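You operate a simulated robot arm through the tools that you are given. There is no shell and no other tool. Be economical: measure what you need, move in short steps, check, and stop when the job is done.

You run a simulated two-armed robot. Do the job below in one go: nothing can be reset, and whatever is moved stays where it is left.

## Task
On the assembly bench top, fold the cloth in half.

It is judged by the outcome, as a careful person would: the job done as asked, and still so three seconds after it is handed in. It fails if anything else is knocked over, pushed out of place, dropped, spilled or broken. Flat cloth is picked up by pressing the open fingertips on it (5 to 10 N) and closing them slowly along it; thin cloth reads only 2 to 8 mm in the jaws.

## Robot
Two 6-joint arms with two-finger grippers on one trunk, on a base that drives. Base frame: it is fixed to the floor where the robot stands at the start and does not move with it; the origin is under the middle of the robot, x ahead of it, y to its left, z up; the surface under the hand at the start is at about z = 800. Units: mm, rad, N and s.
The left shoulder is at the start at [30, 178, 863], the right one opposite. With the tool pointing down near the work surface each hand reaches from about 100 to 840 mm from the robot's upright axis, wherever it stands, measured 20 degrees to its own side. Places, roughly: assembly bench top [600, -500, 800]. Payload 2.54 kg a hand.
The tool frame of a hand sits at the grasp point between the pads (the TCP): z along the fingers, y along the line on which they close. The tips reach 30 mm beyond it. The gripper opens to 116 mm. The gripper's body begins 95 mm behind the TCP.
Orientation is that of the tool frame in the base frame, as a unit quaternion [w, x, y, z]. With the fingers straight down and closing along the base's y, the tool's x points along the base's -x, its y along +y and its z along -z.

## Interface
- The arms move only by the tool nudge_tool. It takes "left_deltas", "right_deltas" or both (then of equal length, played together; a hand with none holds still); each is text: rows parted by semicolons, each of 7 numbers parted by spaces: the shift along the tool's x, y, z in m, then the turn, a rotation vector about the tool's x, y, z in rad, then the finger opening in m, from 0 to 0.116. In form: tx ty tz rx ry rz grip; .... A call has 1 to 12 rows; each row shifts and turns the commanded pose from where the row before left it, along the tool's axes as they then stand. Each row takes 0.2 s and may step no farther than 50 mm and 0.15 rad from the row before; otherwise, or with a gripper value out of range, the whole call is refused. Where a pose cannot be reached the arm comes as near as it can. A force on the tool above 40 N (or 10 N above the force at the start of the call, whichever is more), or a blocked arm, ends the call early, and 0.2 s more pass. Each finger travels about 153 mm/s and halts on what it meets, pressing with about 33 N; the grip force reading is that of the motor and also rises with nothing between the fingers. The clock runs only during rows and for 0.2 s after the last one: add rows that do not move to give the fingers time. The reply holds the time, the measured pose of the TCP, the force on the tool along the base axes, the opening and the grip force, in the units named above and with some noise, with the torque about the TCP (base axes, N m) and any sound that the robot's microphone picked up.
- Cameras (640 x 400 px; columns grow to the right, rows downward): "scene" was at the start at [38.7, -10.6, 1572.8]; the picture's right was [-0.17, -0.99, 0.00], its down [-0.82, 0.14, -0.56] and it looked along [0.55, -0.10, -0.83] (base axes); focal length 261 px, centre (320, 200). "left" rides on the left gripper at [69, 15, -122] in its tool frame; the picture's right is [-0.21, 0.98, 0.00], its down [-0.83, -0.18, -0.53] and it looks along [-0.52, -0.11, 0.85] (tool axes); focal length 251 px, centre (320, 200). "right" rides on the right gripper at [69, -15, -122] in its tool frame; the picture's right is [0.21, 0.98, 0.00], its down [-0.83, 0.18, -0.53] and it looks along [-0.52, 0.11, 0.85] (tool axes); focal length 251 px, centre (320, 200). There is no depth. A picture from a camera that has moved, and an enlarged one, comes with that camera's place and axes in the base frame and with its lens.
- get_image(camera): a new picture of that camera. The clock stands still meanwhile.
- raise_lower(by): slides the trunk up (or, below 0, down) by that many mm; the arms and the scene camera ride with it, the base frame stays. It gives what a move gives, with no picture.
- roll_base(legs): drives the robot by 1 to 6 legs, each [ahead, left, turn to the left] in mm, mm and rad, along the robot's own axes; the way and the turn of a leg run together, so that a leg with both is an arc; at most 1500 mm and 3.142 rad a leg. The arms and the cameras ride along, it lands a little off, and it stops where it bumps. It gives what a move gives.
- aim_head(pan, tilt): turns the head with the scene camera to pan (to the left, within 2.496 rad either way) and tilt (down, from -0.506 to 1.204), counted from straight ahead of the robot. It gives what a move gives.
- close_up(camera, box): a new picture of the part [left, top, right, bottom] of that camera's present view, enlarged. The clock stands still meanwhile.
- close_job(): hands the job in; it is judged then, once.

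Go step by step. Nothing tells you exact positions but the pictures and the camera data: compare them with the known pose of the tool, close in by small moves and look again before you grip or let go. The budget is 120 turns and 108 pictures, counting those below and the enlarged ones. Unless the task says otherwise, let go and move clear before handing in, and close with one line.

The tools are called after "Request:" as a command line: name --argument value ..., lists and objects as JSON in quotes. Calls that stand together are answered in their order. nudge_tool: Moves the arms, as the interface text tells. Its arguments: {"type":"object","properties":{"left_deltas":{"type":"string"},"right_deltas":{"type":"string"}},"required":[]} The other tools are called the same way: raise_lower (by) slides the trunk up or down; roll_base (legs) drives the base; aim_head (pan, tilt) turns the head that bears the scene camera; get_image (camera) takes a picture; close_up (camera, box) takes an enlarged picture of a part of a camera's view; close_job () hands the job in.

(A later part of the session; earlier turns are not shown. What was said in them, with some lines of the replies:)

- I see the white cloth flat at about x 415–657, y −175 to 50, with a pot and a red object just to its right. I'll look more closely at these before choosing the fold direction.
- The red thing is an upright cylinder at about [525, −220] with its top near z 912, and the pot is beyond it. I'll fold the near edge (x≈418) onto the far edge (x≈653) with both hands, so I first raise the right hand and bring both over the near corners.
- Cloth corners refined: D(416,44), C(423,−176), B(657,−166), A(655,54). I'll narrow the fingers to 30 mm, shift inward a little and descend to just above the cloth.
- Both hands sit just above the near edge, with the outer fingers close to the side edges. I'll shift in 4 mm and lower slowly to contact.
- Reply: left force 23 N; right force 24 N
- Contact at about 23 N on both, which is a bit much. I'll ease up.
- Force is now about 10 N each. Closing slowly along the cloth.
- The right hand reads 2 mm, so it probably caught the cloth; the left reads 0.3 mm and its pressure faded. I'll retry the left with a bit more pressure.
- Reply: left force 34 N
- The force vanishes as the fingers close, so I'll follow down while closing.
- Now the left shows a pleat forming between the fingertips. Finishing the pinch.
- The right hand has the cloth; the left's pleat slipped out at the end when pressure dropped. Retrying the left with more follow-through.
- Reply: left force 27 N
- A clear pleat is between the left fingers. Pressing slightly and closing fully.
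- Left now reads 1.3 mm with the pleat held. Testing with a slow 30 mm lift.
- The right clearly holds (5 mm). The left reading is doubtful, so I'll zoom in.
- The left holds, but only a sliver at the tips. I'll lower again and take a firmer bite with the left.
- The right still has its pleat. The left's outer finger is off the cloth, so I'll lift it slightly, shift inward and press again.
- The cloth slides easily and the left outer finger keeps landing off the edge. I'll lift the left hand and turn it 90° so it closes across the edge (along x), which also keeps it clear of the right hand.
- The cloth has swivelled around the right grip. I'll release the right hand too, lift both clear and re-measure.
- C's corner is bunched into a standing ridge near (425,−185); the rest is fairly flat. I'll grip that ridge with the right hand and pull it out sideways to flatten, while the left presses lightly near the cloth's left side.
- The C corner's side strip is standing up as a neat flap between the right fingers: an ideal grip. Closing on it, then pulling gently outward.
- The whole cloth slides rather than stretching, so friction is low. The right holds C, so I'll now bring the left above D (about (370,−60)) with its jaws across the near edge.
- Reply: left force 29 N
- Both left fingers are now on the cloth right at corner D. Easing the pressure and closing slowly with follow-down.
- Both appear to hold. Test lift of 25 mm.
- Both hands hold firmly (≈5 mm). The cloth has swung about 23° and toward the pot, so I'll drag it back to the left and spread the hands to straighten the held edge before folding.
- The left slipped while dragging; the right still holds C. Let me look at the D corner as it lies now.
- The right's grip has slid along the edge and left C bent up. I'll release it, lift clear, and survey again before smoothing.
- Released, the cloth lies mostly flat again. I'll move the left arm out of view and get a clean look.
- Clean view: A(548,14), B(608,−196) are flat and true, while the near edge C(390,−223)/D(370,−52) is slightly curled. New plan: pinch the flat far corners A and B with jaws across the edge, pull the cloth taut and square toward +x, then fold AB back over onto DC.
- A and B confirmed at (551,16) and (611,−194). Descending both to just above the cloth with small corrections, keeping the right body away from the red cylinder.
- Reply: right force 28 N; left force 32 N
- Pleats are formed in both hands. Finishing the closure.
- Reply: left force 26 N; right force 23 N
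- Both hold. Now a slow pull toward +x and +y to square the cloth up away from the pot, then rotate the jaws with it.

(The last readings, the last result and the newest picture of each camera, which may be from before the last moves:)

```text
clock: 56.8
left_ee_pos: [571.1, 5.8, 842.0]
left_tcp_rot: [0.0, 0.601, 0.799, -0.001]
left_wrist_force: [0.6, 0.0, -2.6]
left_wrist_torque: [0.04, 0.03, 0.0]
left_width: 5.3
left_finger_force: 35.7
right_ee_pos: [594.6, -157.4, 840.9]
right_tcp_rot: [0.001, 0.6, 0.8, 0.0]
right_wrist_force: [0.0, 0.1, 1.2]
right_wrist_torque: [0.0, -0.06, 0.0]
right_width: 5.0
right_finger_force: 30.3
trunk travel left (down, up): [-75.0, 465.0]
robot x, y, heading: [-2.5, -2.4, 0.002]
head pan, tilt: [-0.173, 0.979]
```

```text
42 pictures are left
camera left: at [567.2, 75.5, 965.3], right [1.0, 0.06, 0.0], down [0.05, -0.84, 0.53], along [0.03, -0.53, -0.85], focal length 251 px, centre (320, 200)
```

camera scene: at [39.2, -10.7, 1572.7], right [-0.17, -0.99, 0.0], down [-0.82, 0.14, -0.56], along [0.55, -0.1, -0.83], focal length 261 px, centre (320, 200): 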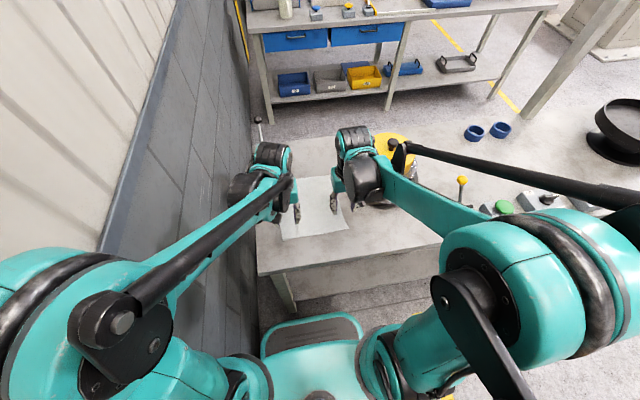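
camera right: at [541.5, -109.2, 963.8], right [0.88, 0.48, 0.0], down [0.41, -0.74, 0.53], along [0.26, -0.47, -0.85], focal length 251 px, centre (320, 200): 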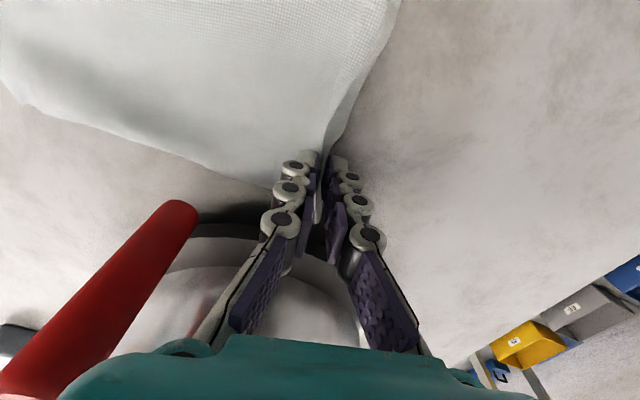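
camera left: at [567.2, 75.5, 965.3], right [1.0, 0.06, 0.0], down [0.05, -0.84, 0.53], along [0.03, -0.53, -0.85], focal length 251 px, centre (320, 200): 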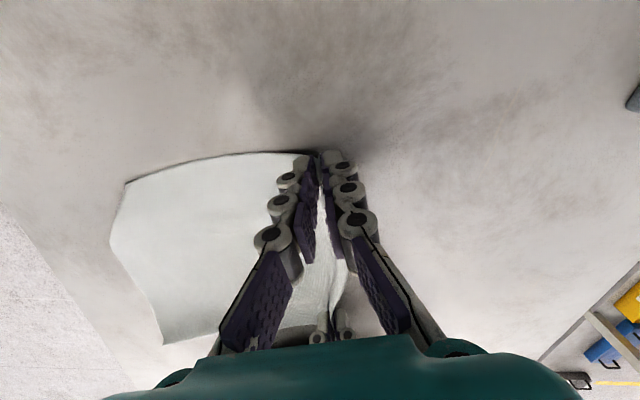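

Holding well and the cloth follows. Continuing the pull.

Request:
nudge_tool --left_deltas "0.0007 0.0085 0 0 0 0 0; 0.0007 0.0085 0 0 0 0 0; 0.0007 0.0085 0 0 0 0 0; 0.0007 0.0085 0 0 0 0 0; 0.0007 0.0085 0 0 0 0 0; 0 0 0 0 0 0.14 0; 0 0 0 0 0 0.14 0; 0 0.006 0 0 0 0 0; 0 0.006 0 0 0 0 0; 0 0.006 0 0 0 0 0; 0 0 0 0 0 0 0" --right_deltas "0.0018 0.0047 0 0 0 0 0; 0.0018 0.0047 0 0 0 0 0; 0.0018 0.0047 0 0 0 0 0; 0.0018 0.0047 0 0 0 0 0; 0.0018 0.0047 0 0 0 0 0; 0 0 0 0 0 0.14 0; 0 0 0 0 0 0.14 0; 0 0.006 0 0 0 0 0; 0 0.006 0 0 0 0 0; 0 0.006 0 0 0 0 0; 0 0 0 0 0 0 0"

Request:
get_image --camera "left"

Request:
get_image --camera "right"

Request:
close_up --camera "scene" --box '[240, 140, 400, 250]'

```text
clock: 59.2
left_ee_pos: [627.9, 21.0, 844.0]
left_tcp_rot: [-0.001, 0.706, 0.708, 0.0]
left_wrist_force: [0.0, 0.3, -2.3]
left_wrist_torque: [0.01, 0.0, 0.02]
left_width: 2.2
left_finger_force: 28.3
right_ee_pos: [633.4, -141.1, 840.9]
right_tcp_rot: [0.0, 0.706, 0.709, 0.0]
right_wrist_force: [-1.3, -0.3, -0.3]
right_wrist_torque: [-0.02, -0.03, -0.01]
right_width: 1.2
right_finger_force: 26.7
trunk travel left (down, up): [-75.0, 465.0]
robot x, y, heading: [0.5, 1.0, 0.001]
head pan, tilt: [-0.173, 0.979]
```

```text
41 pictures are left
camera left: at [644.2, 89.4, 965.7], right [0.98, -0.21, 0.0], down [-0.18, -0.83, 0.53], along [-0.11, -0.52, -0.85], focal length 251 px, centre (320, 200)
```

left: 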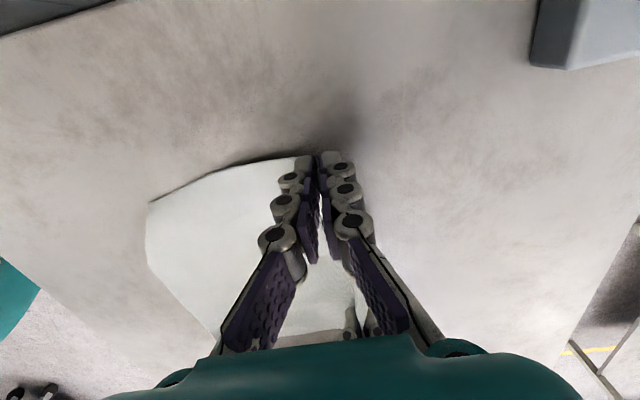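

```text
40 pictures are left
camera right: at [617.6, -72.4, 963.4], right [0.98, 0.22, 0.0], down [0.18, -0.83, 0.53], along [0.12, -0.52, -0.85], focal length 251 px, centre (320, 200)
```

right: 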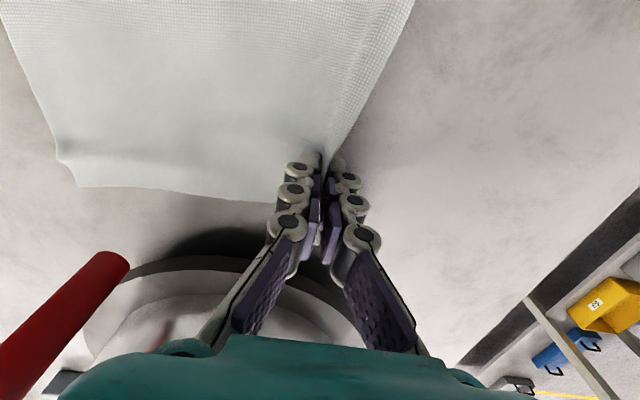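

```text
3.64 times, centred on (320, 195) of scene
camera zoom: at [38.2, -10.5, 1572.8], right [-0.17, -0.99, 0.0], down [-0.82, 0.14, -0.56], along [0.55, -0.1, -0.83], focal length 949 px, centre (320, 218)
```

zoom: 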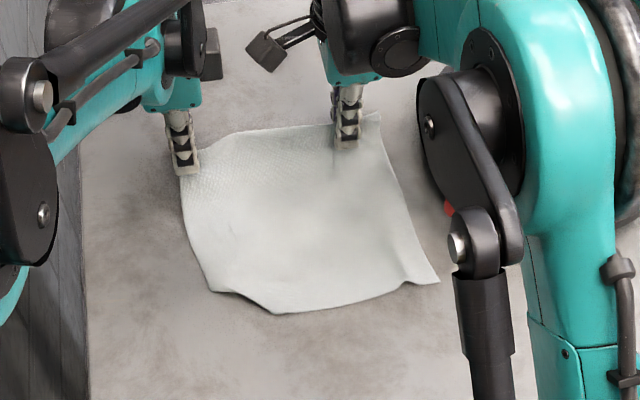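

The cloth is now square and clear of the pot, but corner D is tucked under (missing triangle near (450,10)). I'll lift the cloth fully so it hangs and the tuck drops out.

Request:
nudge_tool --left_deltas "0.001 -0.006 -0.018 0 0 0 0; 0.001 -0.012 -0.02 0 0 0 0; 0.001 -0.014 -0.02 0 0 0 0; 0.001 -0.015 -0.021 0 0 0 0; 0.001 -0.015 -0.021 0 0 0 0; 0.001 -0.015 -0.022 0 0 0 0; 0.001 -0.015 -0.022 0 0 0 0; 0.001 -0.015 -0.022 0 0 0 0; 0.001 -0.015 -0.022 0 0 0 0; 0.001 -0.015 -0.022 0 0 0 0; 0 -0.01 -0.022 0 0 0 0; 0 0 0 0 0 0 0" --right_deltas "0.001 -0.006 -0.018 0 0 0 0; 0.001 -0.012 -0.02 0 0 0 0; 0.001 -0.014 -0.02 0 0 0 0; 0.001 -0.015 -0.021 0 0 0 0; 0.001 -0.015 -0.021 0 0 0 0; 0.001 -0.015 -0.022 0 0 0 0; 0.001 -0.015 -0.022 0 0 0 0; 0.001 -0.015 -0.022 0 0 0 0; 0.001 -0.015 -0.022 0 0 0 0; 0.001 -0.015 -0.022 0 0 0 0; 0 -0.01 -0.022 0 0 0 0; 0 0 0 0 0 0 0"

Request:
get_image --camera "scene"

Request:
get_image --camera "left"

```text
clock: 61.8
left_ee_pos: [484.4, 29.5, 1076.2]
left_tcp_rot: [0.0, 0.707, 0.707, -0.001]
left_wrist_force: [0.0, -0.8, -2.6]
left_wrist_torque: [0.02, 0.04, 0.0]
left_width: 5.1
left_finger_force: 35.9
right_ee_pos: [485.1, -129.5, 1072.6]
right_tcp_rot: [0.001, 0.705, 0.709, 0.0]
right_wrist_force: [0.4, 0.3, -2.6]
right_wrist_torque: [0.01, 0.01, 0.05]
right_width: 2.3
right_finger_force: 28.3
trunk travel left (down, up): [-75.0, 465.0]
robot x, y, heading: [-1.4, 1.4, -0.002]
head pan, tilt: [-0.173, 0.979]
```

```text
38 pictures are left
camera scene: at [39.3, -10.6, 1572.7], right [-0.17, -0.99, 0.0], down [-0.82, 0.14, -0.56], along [0.55, -0.1, -0.83], focal length 261 px, centre (320, 200)
```

scene: 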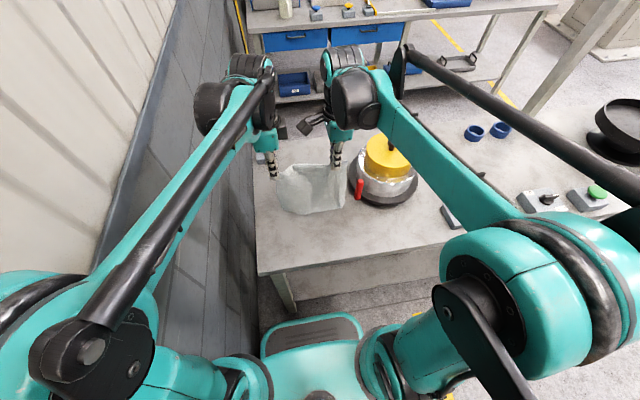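

```text
37 pictures are left
camera left: at [498.8, 98.5, 1197.0], right [0.98, -0.21, 0.0], down [-0.18, -0.83, 0.53], along [-0.11, -0.52, -0.85], focal length 251 px, centre (320, 200)
```

left: 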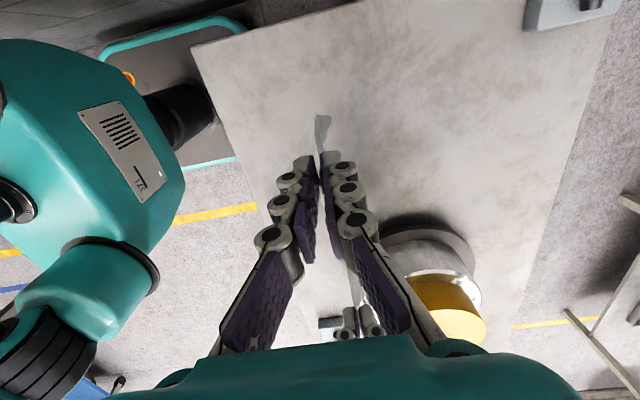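

Lifted; a closer look at the hanging cloth.

Request:
close_up --camera "scene" --box '[240, 130, 400, 240]'

```text
3.64 times, centred on (320, 185) of scene
camera zoom: at [39.3, -10.6, 1572.7], right [-0.17, -0.99, 0.0], down [-0.82, 0.14, -0.56], along [0.55, -0.1, -0.83], focal length 949 px, centre (320, 254)
```

zoom: 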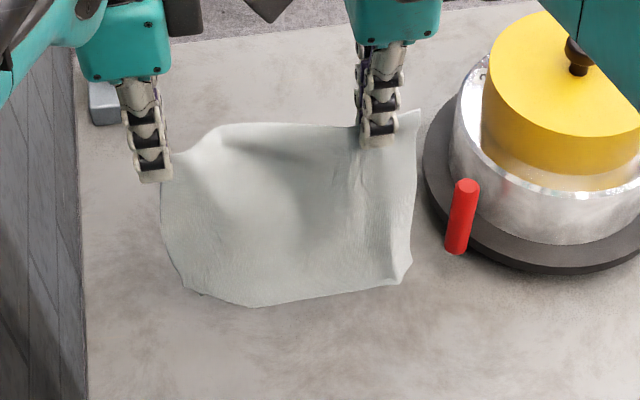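

D still looks bevelled. I'll raise a bit more and give a small shake in place.

Request:
nudge_tool --left_deltas "0 0 -0.03 0 0 0 0; 0 0.025 0 0 0 0 0; 0 -0.025 0 0 0 0 0; 0 0.025 0 0 0 0 0; 0 -0.025 0 0 0 0 0; 0 0 0 0 0 0 0; 0 0 0 0 0 0 0; 0 0 0 0 0 0 0; 0 0 0 0 0 0 0" --right_deltas "0 0 -0.03 0 0 0 0; 0 0.025 0 0 0 0 0; 0 -0.025 0 0 0 0 0; 0 0.025 0 0 0 0 0; 0 -0.025 0 0 0 0 0; 0 0 0 0 0 0 0; 0 0 0 0 0 0 0; 0 0 0 0 0 0 0; 0 0 0 0 0 0 0"

Request:
close_up --camera "scene" --box '[240, 130, 400, 240]'

```text
clock: 63.8
left_ee_pos: [481.9, 30.9, 1104.6]
left_tcp_rot: [0.0, 0.707, 0.707, 0.0]
left_wrist_force: [1.1, 0.0, 3.0]
left_wrist_torque: [0.01, 0.0, 0.03]
left_width: 2.0
left_finger_force: 35.8
right_ee_pos: [486.4, -130.7, 1103.8]
right_tcp_rot: [0.0, 0.706, 0.708, 0.0]
right_wrist_force: [-1.6, 0.7, 1.4]
right_wrist_torque: [0.04, -0.06, 0.01]
right_width: 3.5
right_finger_force: 39.0
trunk travel left (down, up): [-75.0, 465.0]
robot x, y, heading: [2.5, 2.4, -0.002]
head pan, tilt: [-0.173, 0.979]
```

```text
3.64 times, centred on (320, 185) of scene
camera zoom: at [37.8, -10.5, 1572.8], right [-0.17, -0.99, 0.0], down [-0.82, 0.14, -0.56], along [0.55, -0.1, -0.83], focal length 949 px, centre (320, 254)
```

zoom: 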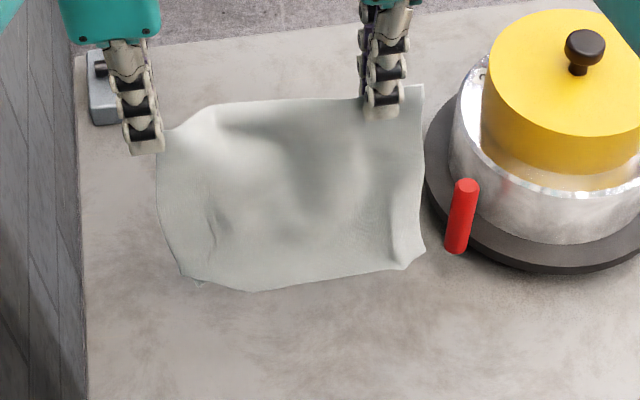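

D looks slightly curled behind (on the +x face). I'll lay the cloth with DC toward +x, so that face ends up on top and any tuck is visible and accessible: first move over x≈590.

Request:
nudge_tool --left_deltas "0 0.01 0 0 0 0 0; 0 0.02 0 0 0 0 0; 0 0.02 0 0 0 0 0; 0 0.02 0.005 0 0 0 0; 0 0.02 0.01 0 0 0 0; 0 0.01 0.015 0 0 0 0; 0 0 0.015 0 0 0 0; 0 0 0.01 0 0 0 0; 0 0 0 0 0 0 0; 0 0 0 0 0 0 0" --right_deltas "0 0.01 0 0 0 0 0; 0 0.02 0 0 0 0 0; 0 0.02 0 0 0 0 0; 0 0.02 0.005 0 0 0 0; 0 0.02 0.01 0 0 0 0; 0 0.01 0.015 0 0 0 0; 0 0 0.015 0 0 0 0; 0 0 0.01 0 0 0 0; 0 0 0 0 0 0 0; 0 0 0 0 0 0 0"

Request:
close_up --camera "scene" --box '[240, 110, 400, 220]'

```text
clock: 66.0
left_ee_pos: [582.9, 31.3, 1050.3]
left_tcp_rot: [0.001, 0.707, 0.707, 0.0]
left_wrist_force: [1.8, -1.3, 0.2]
left_wrist_torque: [-0.05, 0.09, 0.0]
left_width: 0.8
left_finger_force: 26.6
right_ee_pos: [587.1, -131.5, 1049.2]
right_tcp_rot: [-0.001, 0.706, 0.708, 0.0]
right_wrist_force: [-0.3, -0.6, -0.4]
right_wrist_torque: [-0.02, -0.04, 0.02]
right_width: 1.4
right_finger_force: 26.1
trunk travel left (down, up): [-75.0, 465.0]
robot x, y, heading: [-0.5, -0.2, -0.001]
head pan, tilt: [-0.173, 0.979]
```

```text
3.64 times, centred on (320, 165) of scene
camera zoom: at [38.4, -10.5, 1572.8], right [-0.17, -0.99, 0.0], down [-0.82, 0.14, -0.56], along [0.55, -0.1, -0.83], focal length 949 px, centre (320, 327)
```

zoom: 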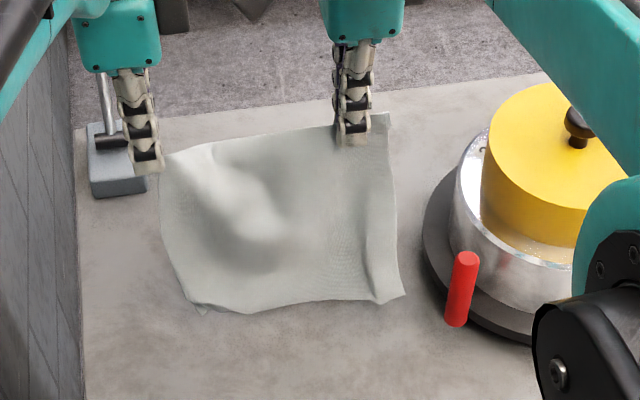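

The corner has come out. Now laying the cloth: lowering while moving back toward −x, so DC trails at +x.

Request:
nudge_tool --left_deltas "0 -0.008 0.01 0 0 0 0; 0 -0.016 0.016 0 0 0 0; 0 -0.018 0.018 0 0 0 0; 0 -0.019 0.019 0 0 0 0; 0 -0.02 0.019 0 0 0 0; 0 -0.02 0.019 0 0 0 0; 0 -0.02 0.019 0 0 0 0; 0 -0.02 0.019 0 0 0 0; 0 -0.02 0.019 0 0 0 0; 0 -0.02 0.019 0 0 0 0; 0 -0.019 0.017 0 0 0 0; 0 0 0.01 0 0 0 0" --right_deltas "0 -0.008 0.01 0 0 0 0; 0 -0.016 0.016 0 0 0 0; 0 -0.018 0.018 0 0 0 0; 0 -0.019 0.019 0 0 0 0; 0 -0.02 0.019 0 0 0 0; 0 -0.02 0.019 0 0 0 0; 0 -0.02 0.019 0 0 0 0; 0 -0.02 0.019 0 0 0 0; 0 -0.02 0.019 0 0 0 0; 0 -0.02 0.019 0 0 0 0; 0 -0.019 0.017 0 0 0 0; 0 0 0.01 0 0 0 0"

Request:
get_image --camera "left"

Request:
close_up --camera "scene" --box '[240, 130, 400, 240]'

```text
clock: 68.6
left_ee_pos: [381.9, 29.3, 845.7]
left_tcp_rot: [0.0, 0.708, 0.707, 0.0]
left_wrist_force: [-0.6, -0.7, 4.2]
left_wrist_torque: [-0.04, -0.07, 0.03]
left_width: 0.0
left_finger_force: 29.6
right_ee_pos: [387.9, -132.0, 844.1]
right_tcp_rot: [0.0, 0.707, 0.708, 0.0]
right_wrist_force: [0.7, -0.3, -3.5]
right_wrist_torque: [-0.01, 0.06, -0.01]
right_width: 5.0
right_finger_force: 40.4
trunk travel left (down, up): [-75.0, 465.0]
robot x, y, heading: [-0.7, 1.2, -0.001]
head pan, tilt: [-0.173, 0.979]
```

```text
33 pictures are left
camera left: at [397.5, 99.5, 968.2], right [0.98, -0.21, 0.0], down [-0.18, -0.83, 0.53], along [-0.11, -0.52, -0.85], focal length 251 px, centre (320, 200)
```

left: 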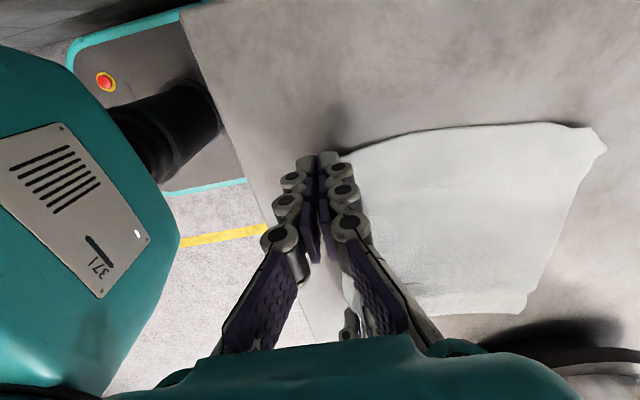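

```text
3.64 times, centred on (320, 185) of scene
camera zoom: at [39.7, -10.7, 1572.7], right [-0.17, -0.99, 0.0], down [-0.82, 0.14, -0.56], along [0.55, -0.1, -0.83], focal length 949 px, centre (320, 254)
```

zoom: 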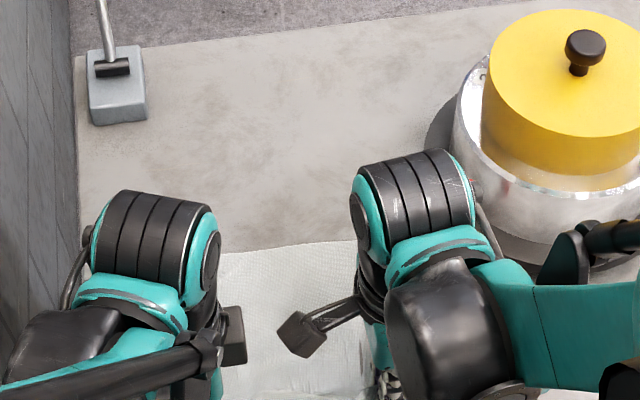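

Request:
close_up --camera "left" --box '[300, 90, 640, 330]'

Request:
get_image --camera "right"

```text
1.67 times, centred on (470, 210) of left
camera zoom: at [397.5, 99.5, 968.2], right [0.98, -0.21, 0.0], down [-0.18, -0.83, 0.53], along [-0.11, -0.52, -0.85], focal length 419 px, centre (70, 183)
```

zoom: 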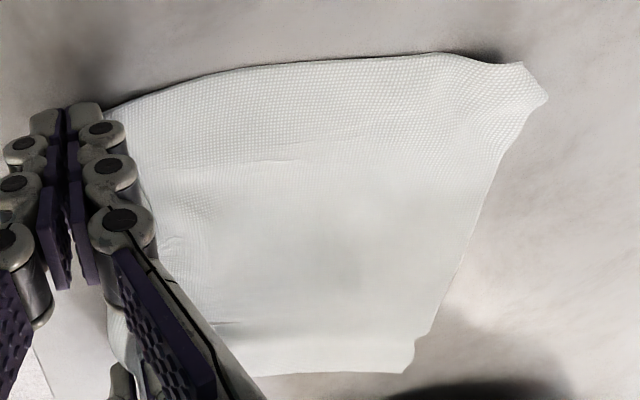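

```text
30 pictures are left
camera right: at [371.8, -63.3, 965.5], right [0.98, 0.22, 0.0], down [0.19, -0.82, 0.53], along [0.12, -0.52, -0.85], focal length 251 px, centre (320, 200)
```

right: 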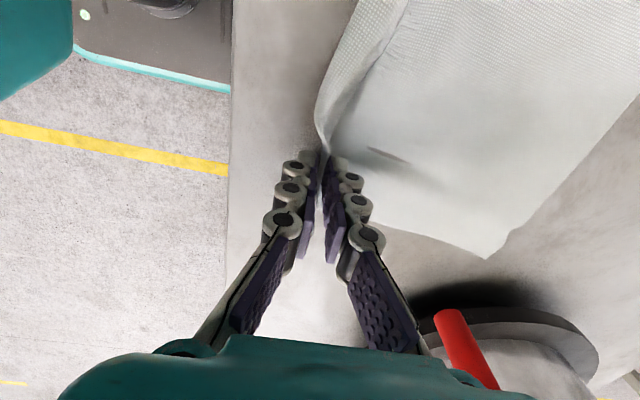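

Cloth is now laid out nicely, held at A and B (near side), with C at (567,−193) and D about (577,10). Now folding AB over: first half of the arc, slowly.

Request:
nudge_tool --left_deltas "-0.0003 0.0014 -0.0105 0 0 0 0; -0.0003 0.0014 -0.0105 0 0 0 0; -0.001 0.0043 -0.0095 0 0 0 0; -0.001 0.0043 -0.0095 0 0 0 0; -0.0015 0.0069 -0.0085 0 0 0 0; -0.0015 0.0069 -0.0085 0 0 0 0; -0.0019 0.009 -0.0065 0 0 0 0; -0.0019 0.009 -0.0065 0 0 0 0; -0.0022 0.0104 -0.004 0 0 0 0; -0.0022 0.0104 -0.004 0 0 0 0; -0.0024 0.0111 -0.0015 0 0 0 0; -0.0024 0.0111 -0.0015 0 0 0 0" --right_deltas "-0.0003 0.0013 -0.0105 0 0 0 0; -0.0003 0.0013 -0.0105 0 0 0 0; -0.0009 0.0039 -0.0095 0 0 0 0; -0.0009 0.0039 -0.0095 0 0 0 0; -0.0014 0.0062 -0.0085 0 0 0 0; -0.0014 0.0062 -0.0085 0 0 0 0; -0.0018 0.008 -0.0065 0 0 0 0; -0.0018 0.008 -0.0065 0 0 0 0; -0.0021 0.0094 -0.004 0 0 0 0; -0.0021 0.0094 -0.004 0 0 0 0; -0.0022 0.01 -0.0015 0 0 0 0; -0.0022 0.01 -0.0015 0 0 0 0"

Request:
get_image --camera "left"

Request:
close_up --camera "scene" --box '[240, 130, 400, 240]'

```text
clock: 71.2
left_ee_pos: [468.7, 11.9, 925.5]
left_tcp_rot: [0.0, 0.707, 0.707, 0.0]
left_wrist_force: [0.0, -0.4, -3.6]
left_wrist_torque: [0.03, -0.01, -0.01]
left_width: 3.3
left_finger_force: 32.6
right_ee_pos: [465.8, -150.2, 923.8]
right_tcp_rot: [0.0, 0.706, 0.708, 0.0]
right_wrist_force: [1.2, 0.9, 2.2]
right_wrist_torque: [0.04, 0.24, 0.02]
right_width: 3.0
right_finger_force: 38.7
trunk travel left (down, up): [-75.0, 465.0]
robot x, y, heading: [2.5, -1.0, -0.001]
head pan, tilt: [-0.173, 0.979]
```

```text
29 pictures are left
camera left: at [484.6, 81.4, 1048.4], right [0.98, -0.21, 0.0], down [-0.18, -0.83, 0.53], along [-0.12, -0.52, -0.85], focal length 251 px, centre (320, 200)
```

left: 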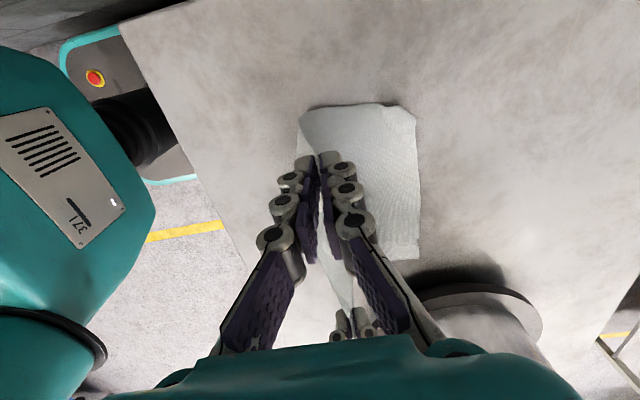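

```text
3.64 times, centred on (320, 185) of scene
camera zoom: at [39.5, -10.7, 1572.7], right [-0.17, -0.99, 0.0], down [-0.82, 0.14, -0.56], along [0.55, -0.1, -0.83], focal length 949 px, centre (320, 254)
```

zoom: 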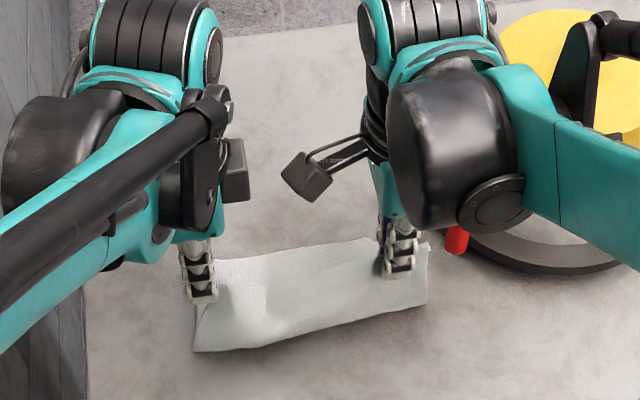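

The fold is forming well with both corners held; D is at about (560,15), C at (560,−189). Completing the arc down onto them.

Request:
nudge_tool --left_deltas "-0.0018 0.0087 0.0015 0 0 0 0; -0.0018 0.0087 0.0015 0 0 0 0; -0.0017 0.0081 0.004 0 0 0 0; -0.0017 0.0081 0.004 0 0 0 0; -0.0014 0.007 0.0065 0 0 0 0; -0.0014 0.007 0.0065 0 0 0 0; -0.0011 0.0053 0.0085 0 0 0 0; -0.0011 0.0053 0.0085 0 0 0 0; -0.0007 0.0033 0.0105 0 0 0 0; -0.0007 0.0033 0.0105 0 0 0 0; -0.0002 0.0011 0.0145 0 0 0 0; -0.0002 0.0011 0.0125 0 0 0 0" --right_deltas "-0.0017 0.009 0.0015 0 0 0 0; -0.0017 0.009 0.0015 0 0 0 0; -0.0015 0.0085 0.004 0 0 0 0; -0.0015 0.0085 0.004 0 0 0 0; -0.0013 0.0073 0.0065 0 0 0 0; -0.0013 0.0073 0.0065 0 0 0 0; -0.001 0.0056 0.0085 0 0 0 0; -0.001 0.0056 0.0085 0 0 0 0; -0.0006 0.0035 0.0105 0 0 0 0; -0.0006 0.0035 0.0105 0 0 0 0; -0.0002 0.0012 0.0145 0 0 0 0; -0.0002 0.0012 0.0125 0 0 0 0"

Request:
get_image --camera "left"

Request:
get_image --camera "right"

```text
clock: 73.8
left_ee_pos: [535.1, -2.6, 837.1]
left_tcp_rot: [0.0, 0.707, 0.707, 0.0]
left_wrist_force: [-0.3, -0.7, 1.6]
left_wrist_torque: [-0.02, -0.04, 0.0]
left_width: 0.0
left_finger_force: 26.0
right_ee_pos: [536.0, -161.0, 837.3]
right_tcp_rot: [0.0, 0.705, 0.709, 0.0]
right_wrist_force: [0.1, -0.8, 0.8]
right_wrist_torque: [-0.01, -0.02, 0.02]
right_width: 4.2
right_finger_force: 29.8
trunk travel left (down, up): [-75.0, 465.0]
robot x, y, heading: [-0.7, 0.4, 0.003]
head pan, tilt: [-0.173, 0.979]
```

```text
27 pictures are left
camera left: at [551.4, 66.3, 959.2], right [0.98, -0.21, 0.0], down [-0.18, -0.83, 0.53], along [-0.11, -0.52, -0.85], focal length 251 px, centre (320, 200)
```

left: 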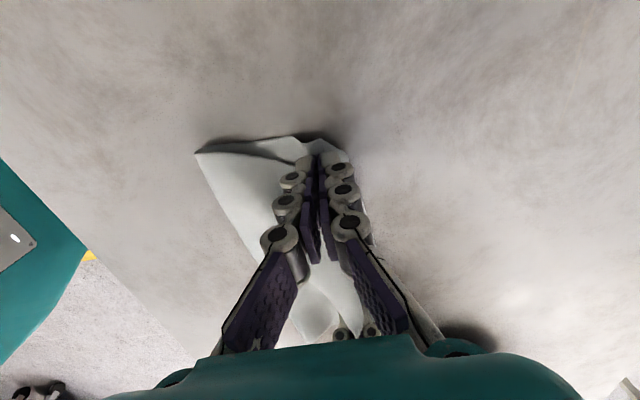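

```text
26 pictures are left
camera right: at [519.4, -92.6, 958.3], right [0.98, 0.22, 0.0], down [0.19, -0.83, 0.53], along [0.12, -0.52, -0.85], focal length 251 px, centre (320, 200)
```

right: 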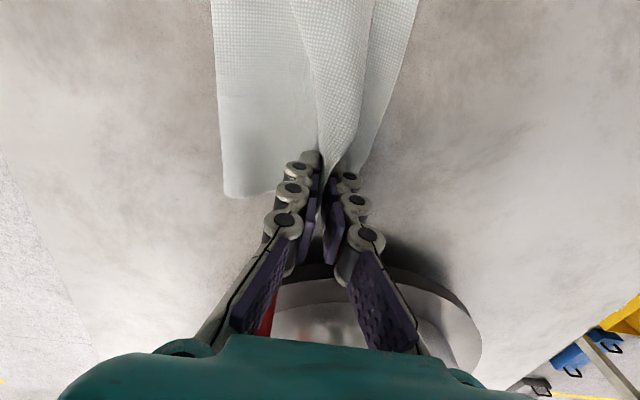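

The fold has landed. I'll lower lightly and open slowly so the pleats spread flat again.

Request:
nudge_tool --left_deltas "0 0 0.004 0 0 0 0; 0 0 0.001 0 0 0 0.003; 0 0 0 0 0 0 0.006; 0 0 0 0 0 0 0.009; 0 0 0 0 0 0 0.012; 0 0 0 0 0 0 0.015; 0 0 -0.0005 0 0 0 0.018; 0 0 -0.0005 0 0 0 0.021; 0 0 0 0 0 0 0.024" --right_deltas "0 0 0.004 0 0 0 0; 0 0 0.001 0 0 0 0.003; 0 0 0 0 0 0 0.006; 0 0 0 0 0 0 0.009; 0 0 0 0 0 0 0.012; 0 0 0 0 0 0 0.015; 0 0 -0.0005 0 0 0 0.018; 0 0 -0.0005 0 0 0 0.021; 0 0 0 0 0 0 0.024"

Request:
get_image --camera "left"

Request:
get_image --camera "right"

```text
clock: 75.8
left_ee_pos: [535.5, -1.9, 834.6]
left_tcp_rot: [-0.001, 0.707, 0.707, 0.0]
left_wrist_force: [-0.1, 0.0, -0.2]
left_wrist_torque: [0.0, -0.02, -0.03]
left_width: 24.0
left_finger_force: 0.0
right_ee_pos: [534.7, -161.2, 832.1]
right_tcp_rot: [0.0, 0.705, 0.709, 0.0]
right_wrist_force: [0.8, 1.0, -0.5]
right_wrist_torque: [-0.03, 0.02, -0.01]
right_width: 23.9
right_finger_force: 0.1
trunk travel left (down, up): [-75.0, 465.0]
robot x, y, heading: [-1.6, -0.9, -0.002]
head pan, tilt: [-0.173, 0.979]
```

```text
25 pictures are left
camera left: at [551.2, 66.4, 956.1], right [0.98, -0.21, 0.0], down [-0.18, -0.83, 0.53], along [-0.11, -0.52, -0.85], focal length 251 px, centre (320, 200)
```

left: 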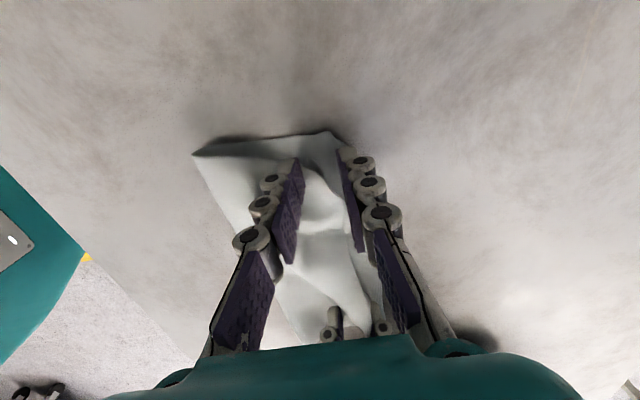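

```text
24 pictures are left
camera right: at [518.8, -93.0, 954.2], right [0.98, 0.22, 0.0], down [0.19, -0.83, 0.53], along [0.12, -0.52, -0.85], focal length 251 px, centre (320, 200)
```

right: 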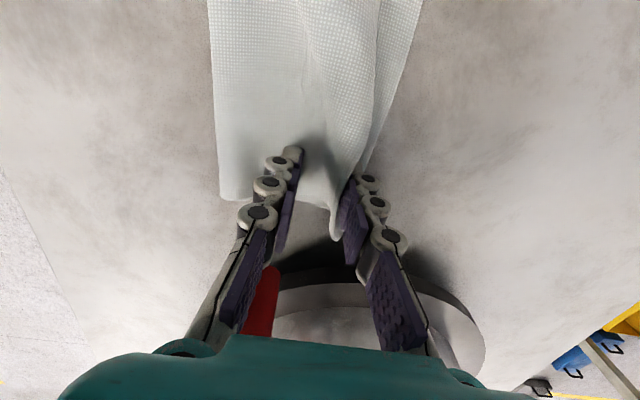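

Released. Lifting straight up and moving clear to inspect.

Request:
nudge_tool --left_deltas "0 0 -0.008 0 0 0 0.026; 0 0 -0.02 0 0 0 0.028; 0 0 -0.04 0 0 0 0.03; 0 0 -0.04 0 0 0 0.03; 0 0 -0.04 0 0 0 0.03; 0.03 -0.035 0 0 0 0 0.03; 0.03 -0.035 0 0 0 0 0.03; 0.03 -0.035 0 0 0 0 0.03; 0.03 -0.035 0 0 0 0 0.03; 0 0 0 0 0 0 0.03" --right_deltas "0 0 -0.008 0 0 0 0.026; 0 0 -0.02 0 0 0 0.028; 0 0 -0.04 0 0 0 0.03; 0 0 -0.04 0 0 0 0.03; 0 0 -0.04 0 0 0 0.03; 0 -0.045 -0.02 0 0 0 0.03; 0 -0.045 0 0 0 0 0.03; -0.01 -0.045 0 0 0 0 0.03; -0.04 -0.02 0 0 0 0 0.03; -0.04 0 0 0 0 0 0.03"

Request:
close_up --camera "scene" --box '[240, 130, 400, 240]'

Request:
get_image --camera "left"

```text
clock: 78.0
left_ee_pos: [394.0, 118.2, 981.8]
left_tcp_rot: [0.0, 0.707, 0.707, 0.0]
left_wrist_force: [0.1, -0.4, 1.2]
left_wrist_torque: [0.02, 0.03, -0.01]
left_width: 30.0
left_finger_force: 0.0
right_ee_pos: [384.5, -253.9, 1001.7]
right_tcp_rot: [0.0, 0.705, 0.709, 0.001]
right_wrist_force: [0.9, -0.5, -0.4]
right_wrist_torque: [0.01, 0.03, 0.01]
right_width: 30.1
right_finger_force: 0.1
trunk travel left (down, up): [-75.0, 465.0]
robot x, y, heading: [1.3, -0.2, 0.0]
head pan, tilt: [-0.173, 0.979]
```

```text
3.64 times, centred on (320, 185) of scene
camera zoom: at [39.9, -11.6, 1572.7], right [-0.17, -0.99, 0.0], down [-0.82, 0.14, -0.56], along [0.55, -0.1, -0.83], focal length 949 px, centre (320, 254)
```

zoom: 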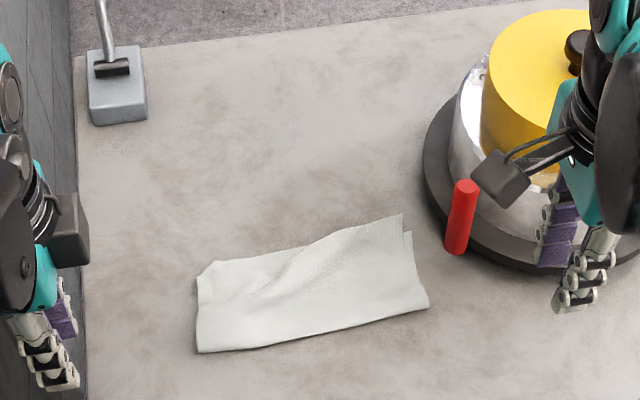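

```text
22 pictures are left
camera left: at [410.7, 186.3, 1104.0], right [0.98, -0.21, 0.0], down [-0.18, -0.83, 0.53], along [-0.12, -0.52, -0.85], focal length 251 px, centre (320, 200)
```

left: 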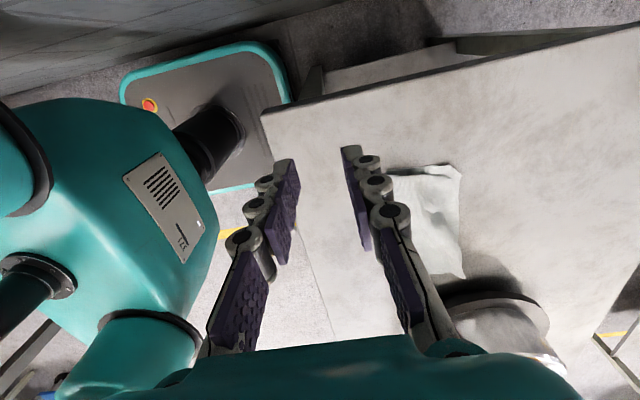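

The cloth is folded in half; the red cylinder and pot are unmoved. A closer look for wrinkles or misalignment.

Request:
close_up --camera "scene" --box '[282, 176, 354, 224]'

```text
8.33 times, centred on (318, 200) of scene
camera zoom: at [39.9, -11.6, 1572.7], right [-0.17, -0.99, 0.0], down [-0.82, 0.14, -0.56], along [0.55, -0.1, -0.83], focal length 2176 px, centre (337, 200)
```

zoom: 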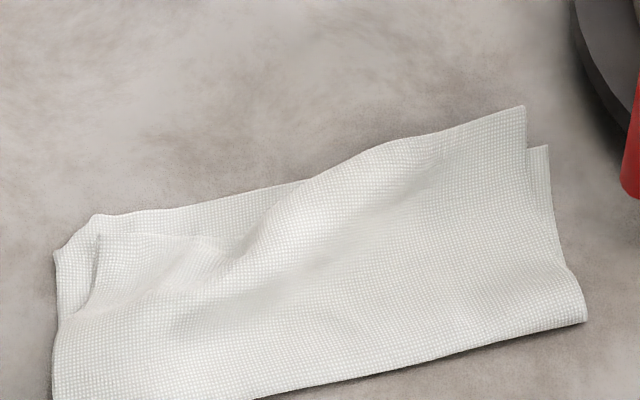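

Good half-fold, with a slack ripple and corner A about 18 mm inside. I'll gently press near A with the left fingertips and draw it outward to smooth the ripple.

Request:
nudge_tool --left_deltas "-0.0325 0.036 0 0 0 0 0.015; -0.0325 0.036 0 0 0 0 0; -0.0325 0.036 0 0 0 0 0; -0.0325 0.036 0 0 0 0 0; 0 0 0.045 0 0 0 0; 0 0 0.045 0 0 0 0; 0 0 0.04 0 0 0 0; 0 0 0.012 0 0 0 0; 0 0 0.004 0 0 0 0; 0 0 0.002 0 0 0 0; 0 0 0 0 0 0 0"

Request:
get_image --camera "left"

```text
clock: 80.4
left_ee_pos: [539.7, -10.4, 833.2]
left_tcp_rot: [0.0, 0.707, 0.708, 0.0]
left_wrist_force: [-0.3, -0.7, 0.4]
left_wrist_torque: [0.0, 0.01, -0.01]
left_width: 0.0
left_finger_force: 28.8
right_ee_pos: [382.9, -252.1, 1001.7]
right_tcp_rot: [0.0, 0.706, 0.708, 0.0]
right_wrist_force: [0.2, 0.3, -0.8]
right_wrist_torque: [-0.01, -0.03, -0.04]
right_width: 30.0
right_finger_force: 0.0
trunk travel left (down, up): [-75.0, 465.0]
robot x, y, heading: [3.0, 3.4, 0.001]
head pan, tilt: [-0.173, 0.979]
```

```text
20 pictures are left
camera left: at [556.0, 57.5, 955.9], right [0.98, -0.21, 0.0], down [-0.18, -0.83, 0.53], along [-0.11, -0.52, -0.85], focal length 251 px, centre (320, 200)
```

left: 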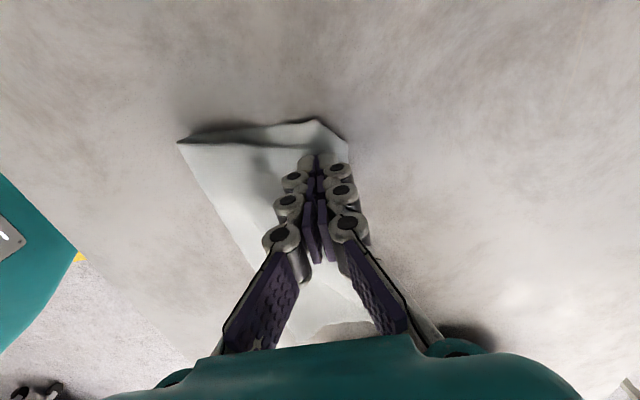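

Positioned at the A corner. Pressing lightly and drawing outward about 18 mm.

Request:
nudge_tool --left_deltas "0 0 0.0025 0 0 0 0; 0 0 0.0005 0 0 0 0; 0.003 0.0003 0 0 0 0 0; 0.003 0.0003 0 0 0 0 0; 0.003 0.0003 0 0 0 0 0; 0.003 0.0003 0 0 0 0 0; 0.003 0.0003 0 0 0 0 0; 0.003 0.0003 0 0 0 0 0; 0 0 0 0 0 0 0"

Request:
nudge_tool --left_deltas "0 0 -0.01 0 0 0 0; 0 0 -0.04 0 0 0 0; 0 0 -0.045 0 0 0 0; 0 0 -0.045 0 0 0 0; 0.03 -0.035 0 0 0 0 0; 0.03 -0.035 0 0 0 0 0; 0.03 -0.035 0 0 0 0 0; 0.02 -0.035 0 0 0 0 0; 0 0 0 0 0 0 0"

Request:
close_up --camera "scene" --box '[277, 174, 357, 228]'

```text
clock: 82.4
left_ee_pos: [540.7, 5.7, 831.4]
left_tcp_rot: [0.0, 0.707, 0.707, 0.0]
left_wrist_force: [1.6, -1.0, -0.7]
left_wrist_torque: [-0.01, -0.01, -0.03]
left_width: 0.1
left_finger_force: 28.4
right_ee_pos: [384.1, -253.2, 1001.3]
right_tcp_rot: [0.0, 0.707, 0.708, 0.0]
right_wrist_force: [0.2, -0.6, 0.0]
right_wrist_torque: [0.02, 0.02, 0.0]
right_width: 30.3
right_finger_force: 0.1
trunk travel left (down, up): [-75.0, 465.0]
robot x, y, heading: [-2.2, -1.4, -0.001]
head pan, tilt: [-0.173, 0.979]
```

```text
clock: 84.4
left_ee_pos: [403.5, 116.1, 971.4]
left_tcp_rot: [-0.001, 0.706, 0.708, 0.0]
left_wrist_force: [0.7, 0.4, 0.7]
left_wrist_torque: [0.01, 0.0, 0.01]
left_width: 0.2
left_finger_force: 28.9
right_ee_pos: [385.0, -253.3, 1001.9]
right_tcp_rot: [0.0, 0.706, 0.709, 0.0]
right_wrist_force: [-0.2, 0.6, 0.3]
right_wrist_torque: [-0.03, 0.05, -0.01]
right_width: 29.9
right_finger_force: 0.1
trunk travel left (down, up): [-75.0, 465.0]
robot x, y, heading: [0.0, 3.4, 0.005]
head pan, tilt: [-0.173, 0.979]
```

```text
7.41 times, centred on (317, 201) of scene
camera zoom: at [39.5, -10.8, 1572.7], right [-0.17, -0.99, 0.0], down [-0.82, 0.14, -0.56], along [0.55, -0.1, -0.83], focal length 1934 px, centre (342, 193)
```

zoom: 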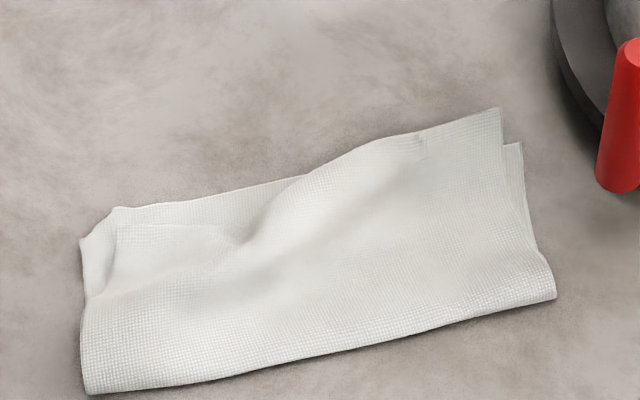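

Flatter, but contact was too light to draw A out. One firmer repeat.

Request:
nudge_tool --left_deltas "-0.0305 0.035 0 0 0 0 0; -0.0305 0.035 0 0 0 0 0; -0.0305 0.035 0 0 0 0 0; -0.03 0.03 0 0 0 0 0; 0 0 0.045 0 0 0 0; 0 0 0.045 0 0 0 0; 0 0 0.035 0 0 0 0; 0 0 0.01 0 0 0 0; 0 0 0.004 0 0 0 0; 0 0 0.002 0 0 0 0; 0 0 0 0 0 0 0"

```text
clock: 86.8
left_ee_pos: [537.0, -5.4, 829.4]
left_tcp_rot: [0.0, 0.707, 0.707, -0.001]
left_wrist_force: [-0.3, -0.3, -0.1]
left_wrist_torque: [0.03, -0.02, 0.04]
left_width: 0.0
left_finger_force: 28.1
right_ee_pos: [384.0, -253.1, 1001.2]
right_tcp_rot: [0.0, 0.706, 0.708, 0.0]
right_wrist_force: [0.3, -0.5, 0.1]
right_wrist_torque: [-0.03, -0.01, 0.0]
right_width: 30.2
right_finger_force: 0.0
trunk travel left (down, up): [-75.0, 465.0]
robot x, y, heading: [-0.8, 0.5, 0.0]
head pan, tilt: [-0.173, 0.979]
```

Request:
nudge_tool --left_deltas "0 0 0.0015 0 0 0 0; 0 0 0 0 0 0 0"

```text
clock: 87.4
left_ee_pos: [537.4, -5.2, 828.5]
left_tcp_rot: [0.0, 0.707, 0.707, 0.001]
left_wrist_force: [1.4, 1.0, 8.3]
left_wrist_torque: [0.09, -0.01, -0.01]
left_width: 0.0
left_finger_force: 28.6
right_ee_pos: [383.5, -252.8, 1002.4]
right_tcp_rot: [0.0, 0.706, 0.708, 0.001]
right_wrist_force: [-0.1, 0.0, -0.2]
right_wrist_torque: [0.05, -0.01, -0.03]
right_width: 29.9
right_finger_force: 0.0
trunk travel left (down, up): [-75.0, 465.0]
robot x, y, heading: [-0.0, -2.4, -0.001]
head pan, tilt: [-0.173, 0.979]
```

Good 8 N contact. Drawing outward, then lifting away.

Request:
nudge_tool --left_deltas "0.003 0.0003 0.0003 0 0 0 0; 0.003 0.0003 0 0 0 0 0; 0.003 0.0003 0 0 0 0 0; 0.003 0.0003 0 0 0 0 0; 0.003 0.0003 0 0 0 0 0; 0.003 0.0003 0 0 0 0 0; 0 0 0 0 0 0 0"

Request:
nudge_tool --left_deltas "0 0 -0.01 0 0 0 0; 0 0 -0.04 0 0 0 0; 0 0 -0.045 0 0 0 0; 0 0 -0.045 0 0 0 0; 0.03 -0.035 0 0 0 0 0; 0.03 -0.035 0 0 0 0 0; 0.03 -0.035 0 0 0 0 0; 0.02 -0.035 0 0 0 0 0; 0 0 0 0 0 0 0"

Request:
close_up --camera "scene" --box '[270, 165, 370, 232]'

```text
clock: 89.0
left_ee_pos: [536.6, 12.8, 828.4]
left_tcp_rot: [0.001, 0.707, 0.707, 0.001]
left_wrist_force: [-0.7, -4.4, 23.3]
left_wrist_torque: [-0.05, 0.08, 0.02]
left_width: 0.2
left_finger_force: 28.7
right_ee_pos: [383.7, -253.0, 1002.1]
right_tcp_rot: [0.0, 0.706, 0.709, 0.0]
right_wrist_force: [-0.1, 0.0, 0.2]
right_wrist_torque: [0.04, 0.01, -0.01]
right_width: 29.8
right_finger_force: 0.0
trunk travel left (down, up): [-75.0, 465.0]
robot x, y, heading: [-1.4, 3.4, 0.003]
head pan, tilt: [-0.173, 0.979]
```

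```text
clock: 91.0
left_ee_pos: [396.1, 122.2, 970.0]
left_tcp_rot: [0.0, 0.707, 0.707, 0.0]
left_wrist_force: [-0.3, -0.1, -0.8]
left_wrist_torque: [0.02, 0.03, -0.01]
left_width: 0.0
left_finger_force: 28.1
right_ee_pos: [384.4, -252.6, 1000.7]
right_tcp_rot: [0.001, 0.706, 0.708, -0.001]
right_wrist_force: [0.9, -0.1, 0.3]
right_wrist_torque: [0.02, 0.04, 0.01]
right_width: 30.1
right_finger_force: 0.2
trunk travel left (down, up): [-75.0, 465.0]
robot x, y, heading: [-1.2, 1.6, 0.002]
head pan, tilt: [-0.173, 0.979]
```

```text
5.97 times, centred on (320, 198) of scene
camera zoom: at [39.4, -10.8, 1572.7], right [-0.17, -0.99, 0.0], down [-0.82, 0.14, -0.56], along [0.55, -0.1, -0.83], focal length 1559 px, centre (320, 209)
```

zoom: 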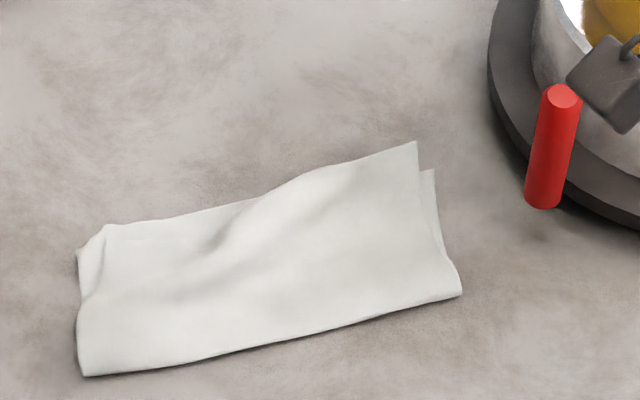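

The ripple is mostly gone and the corners are nearly aligned. The cloth is a clean half-fold with everything else standing where it was and both hands clear, so I'm handing in.

Request:
close_job

```text
The job is handed in.
```

The cloth is folded in half on the assembly bench. Its edges line up to within about 20 mm, with a slight ripple left. In the last pictures the pot, the red cylinder and the lever were still in place, and both hands were clear.
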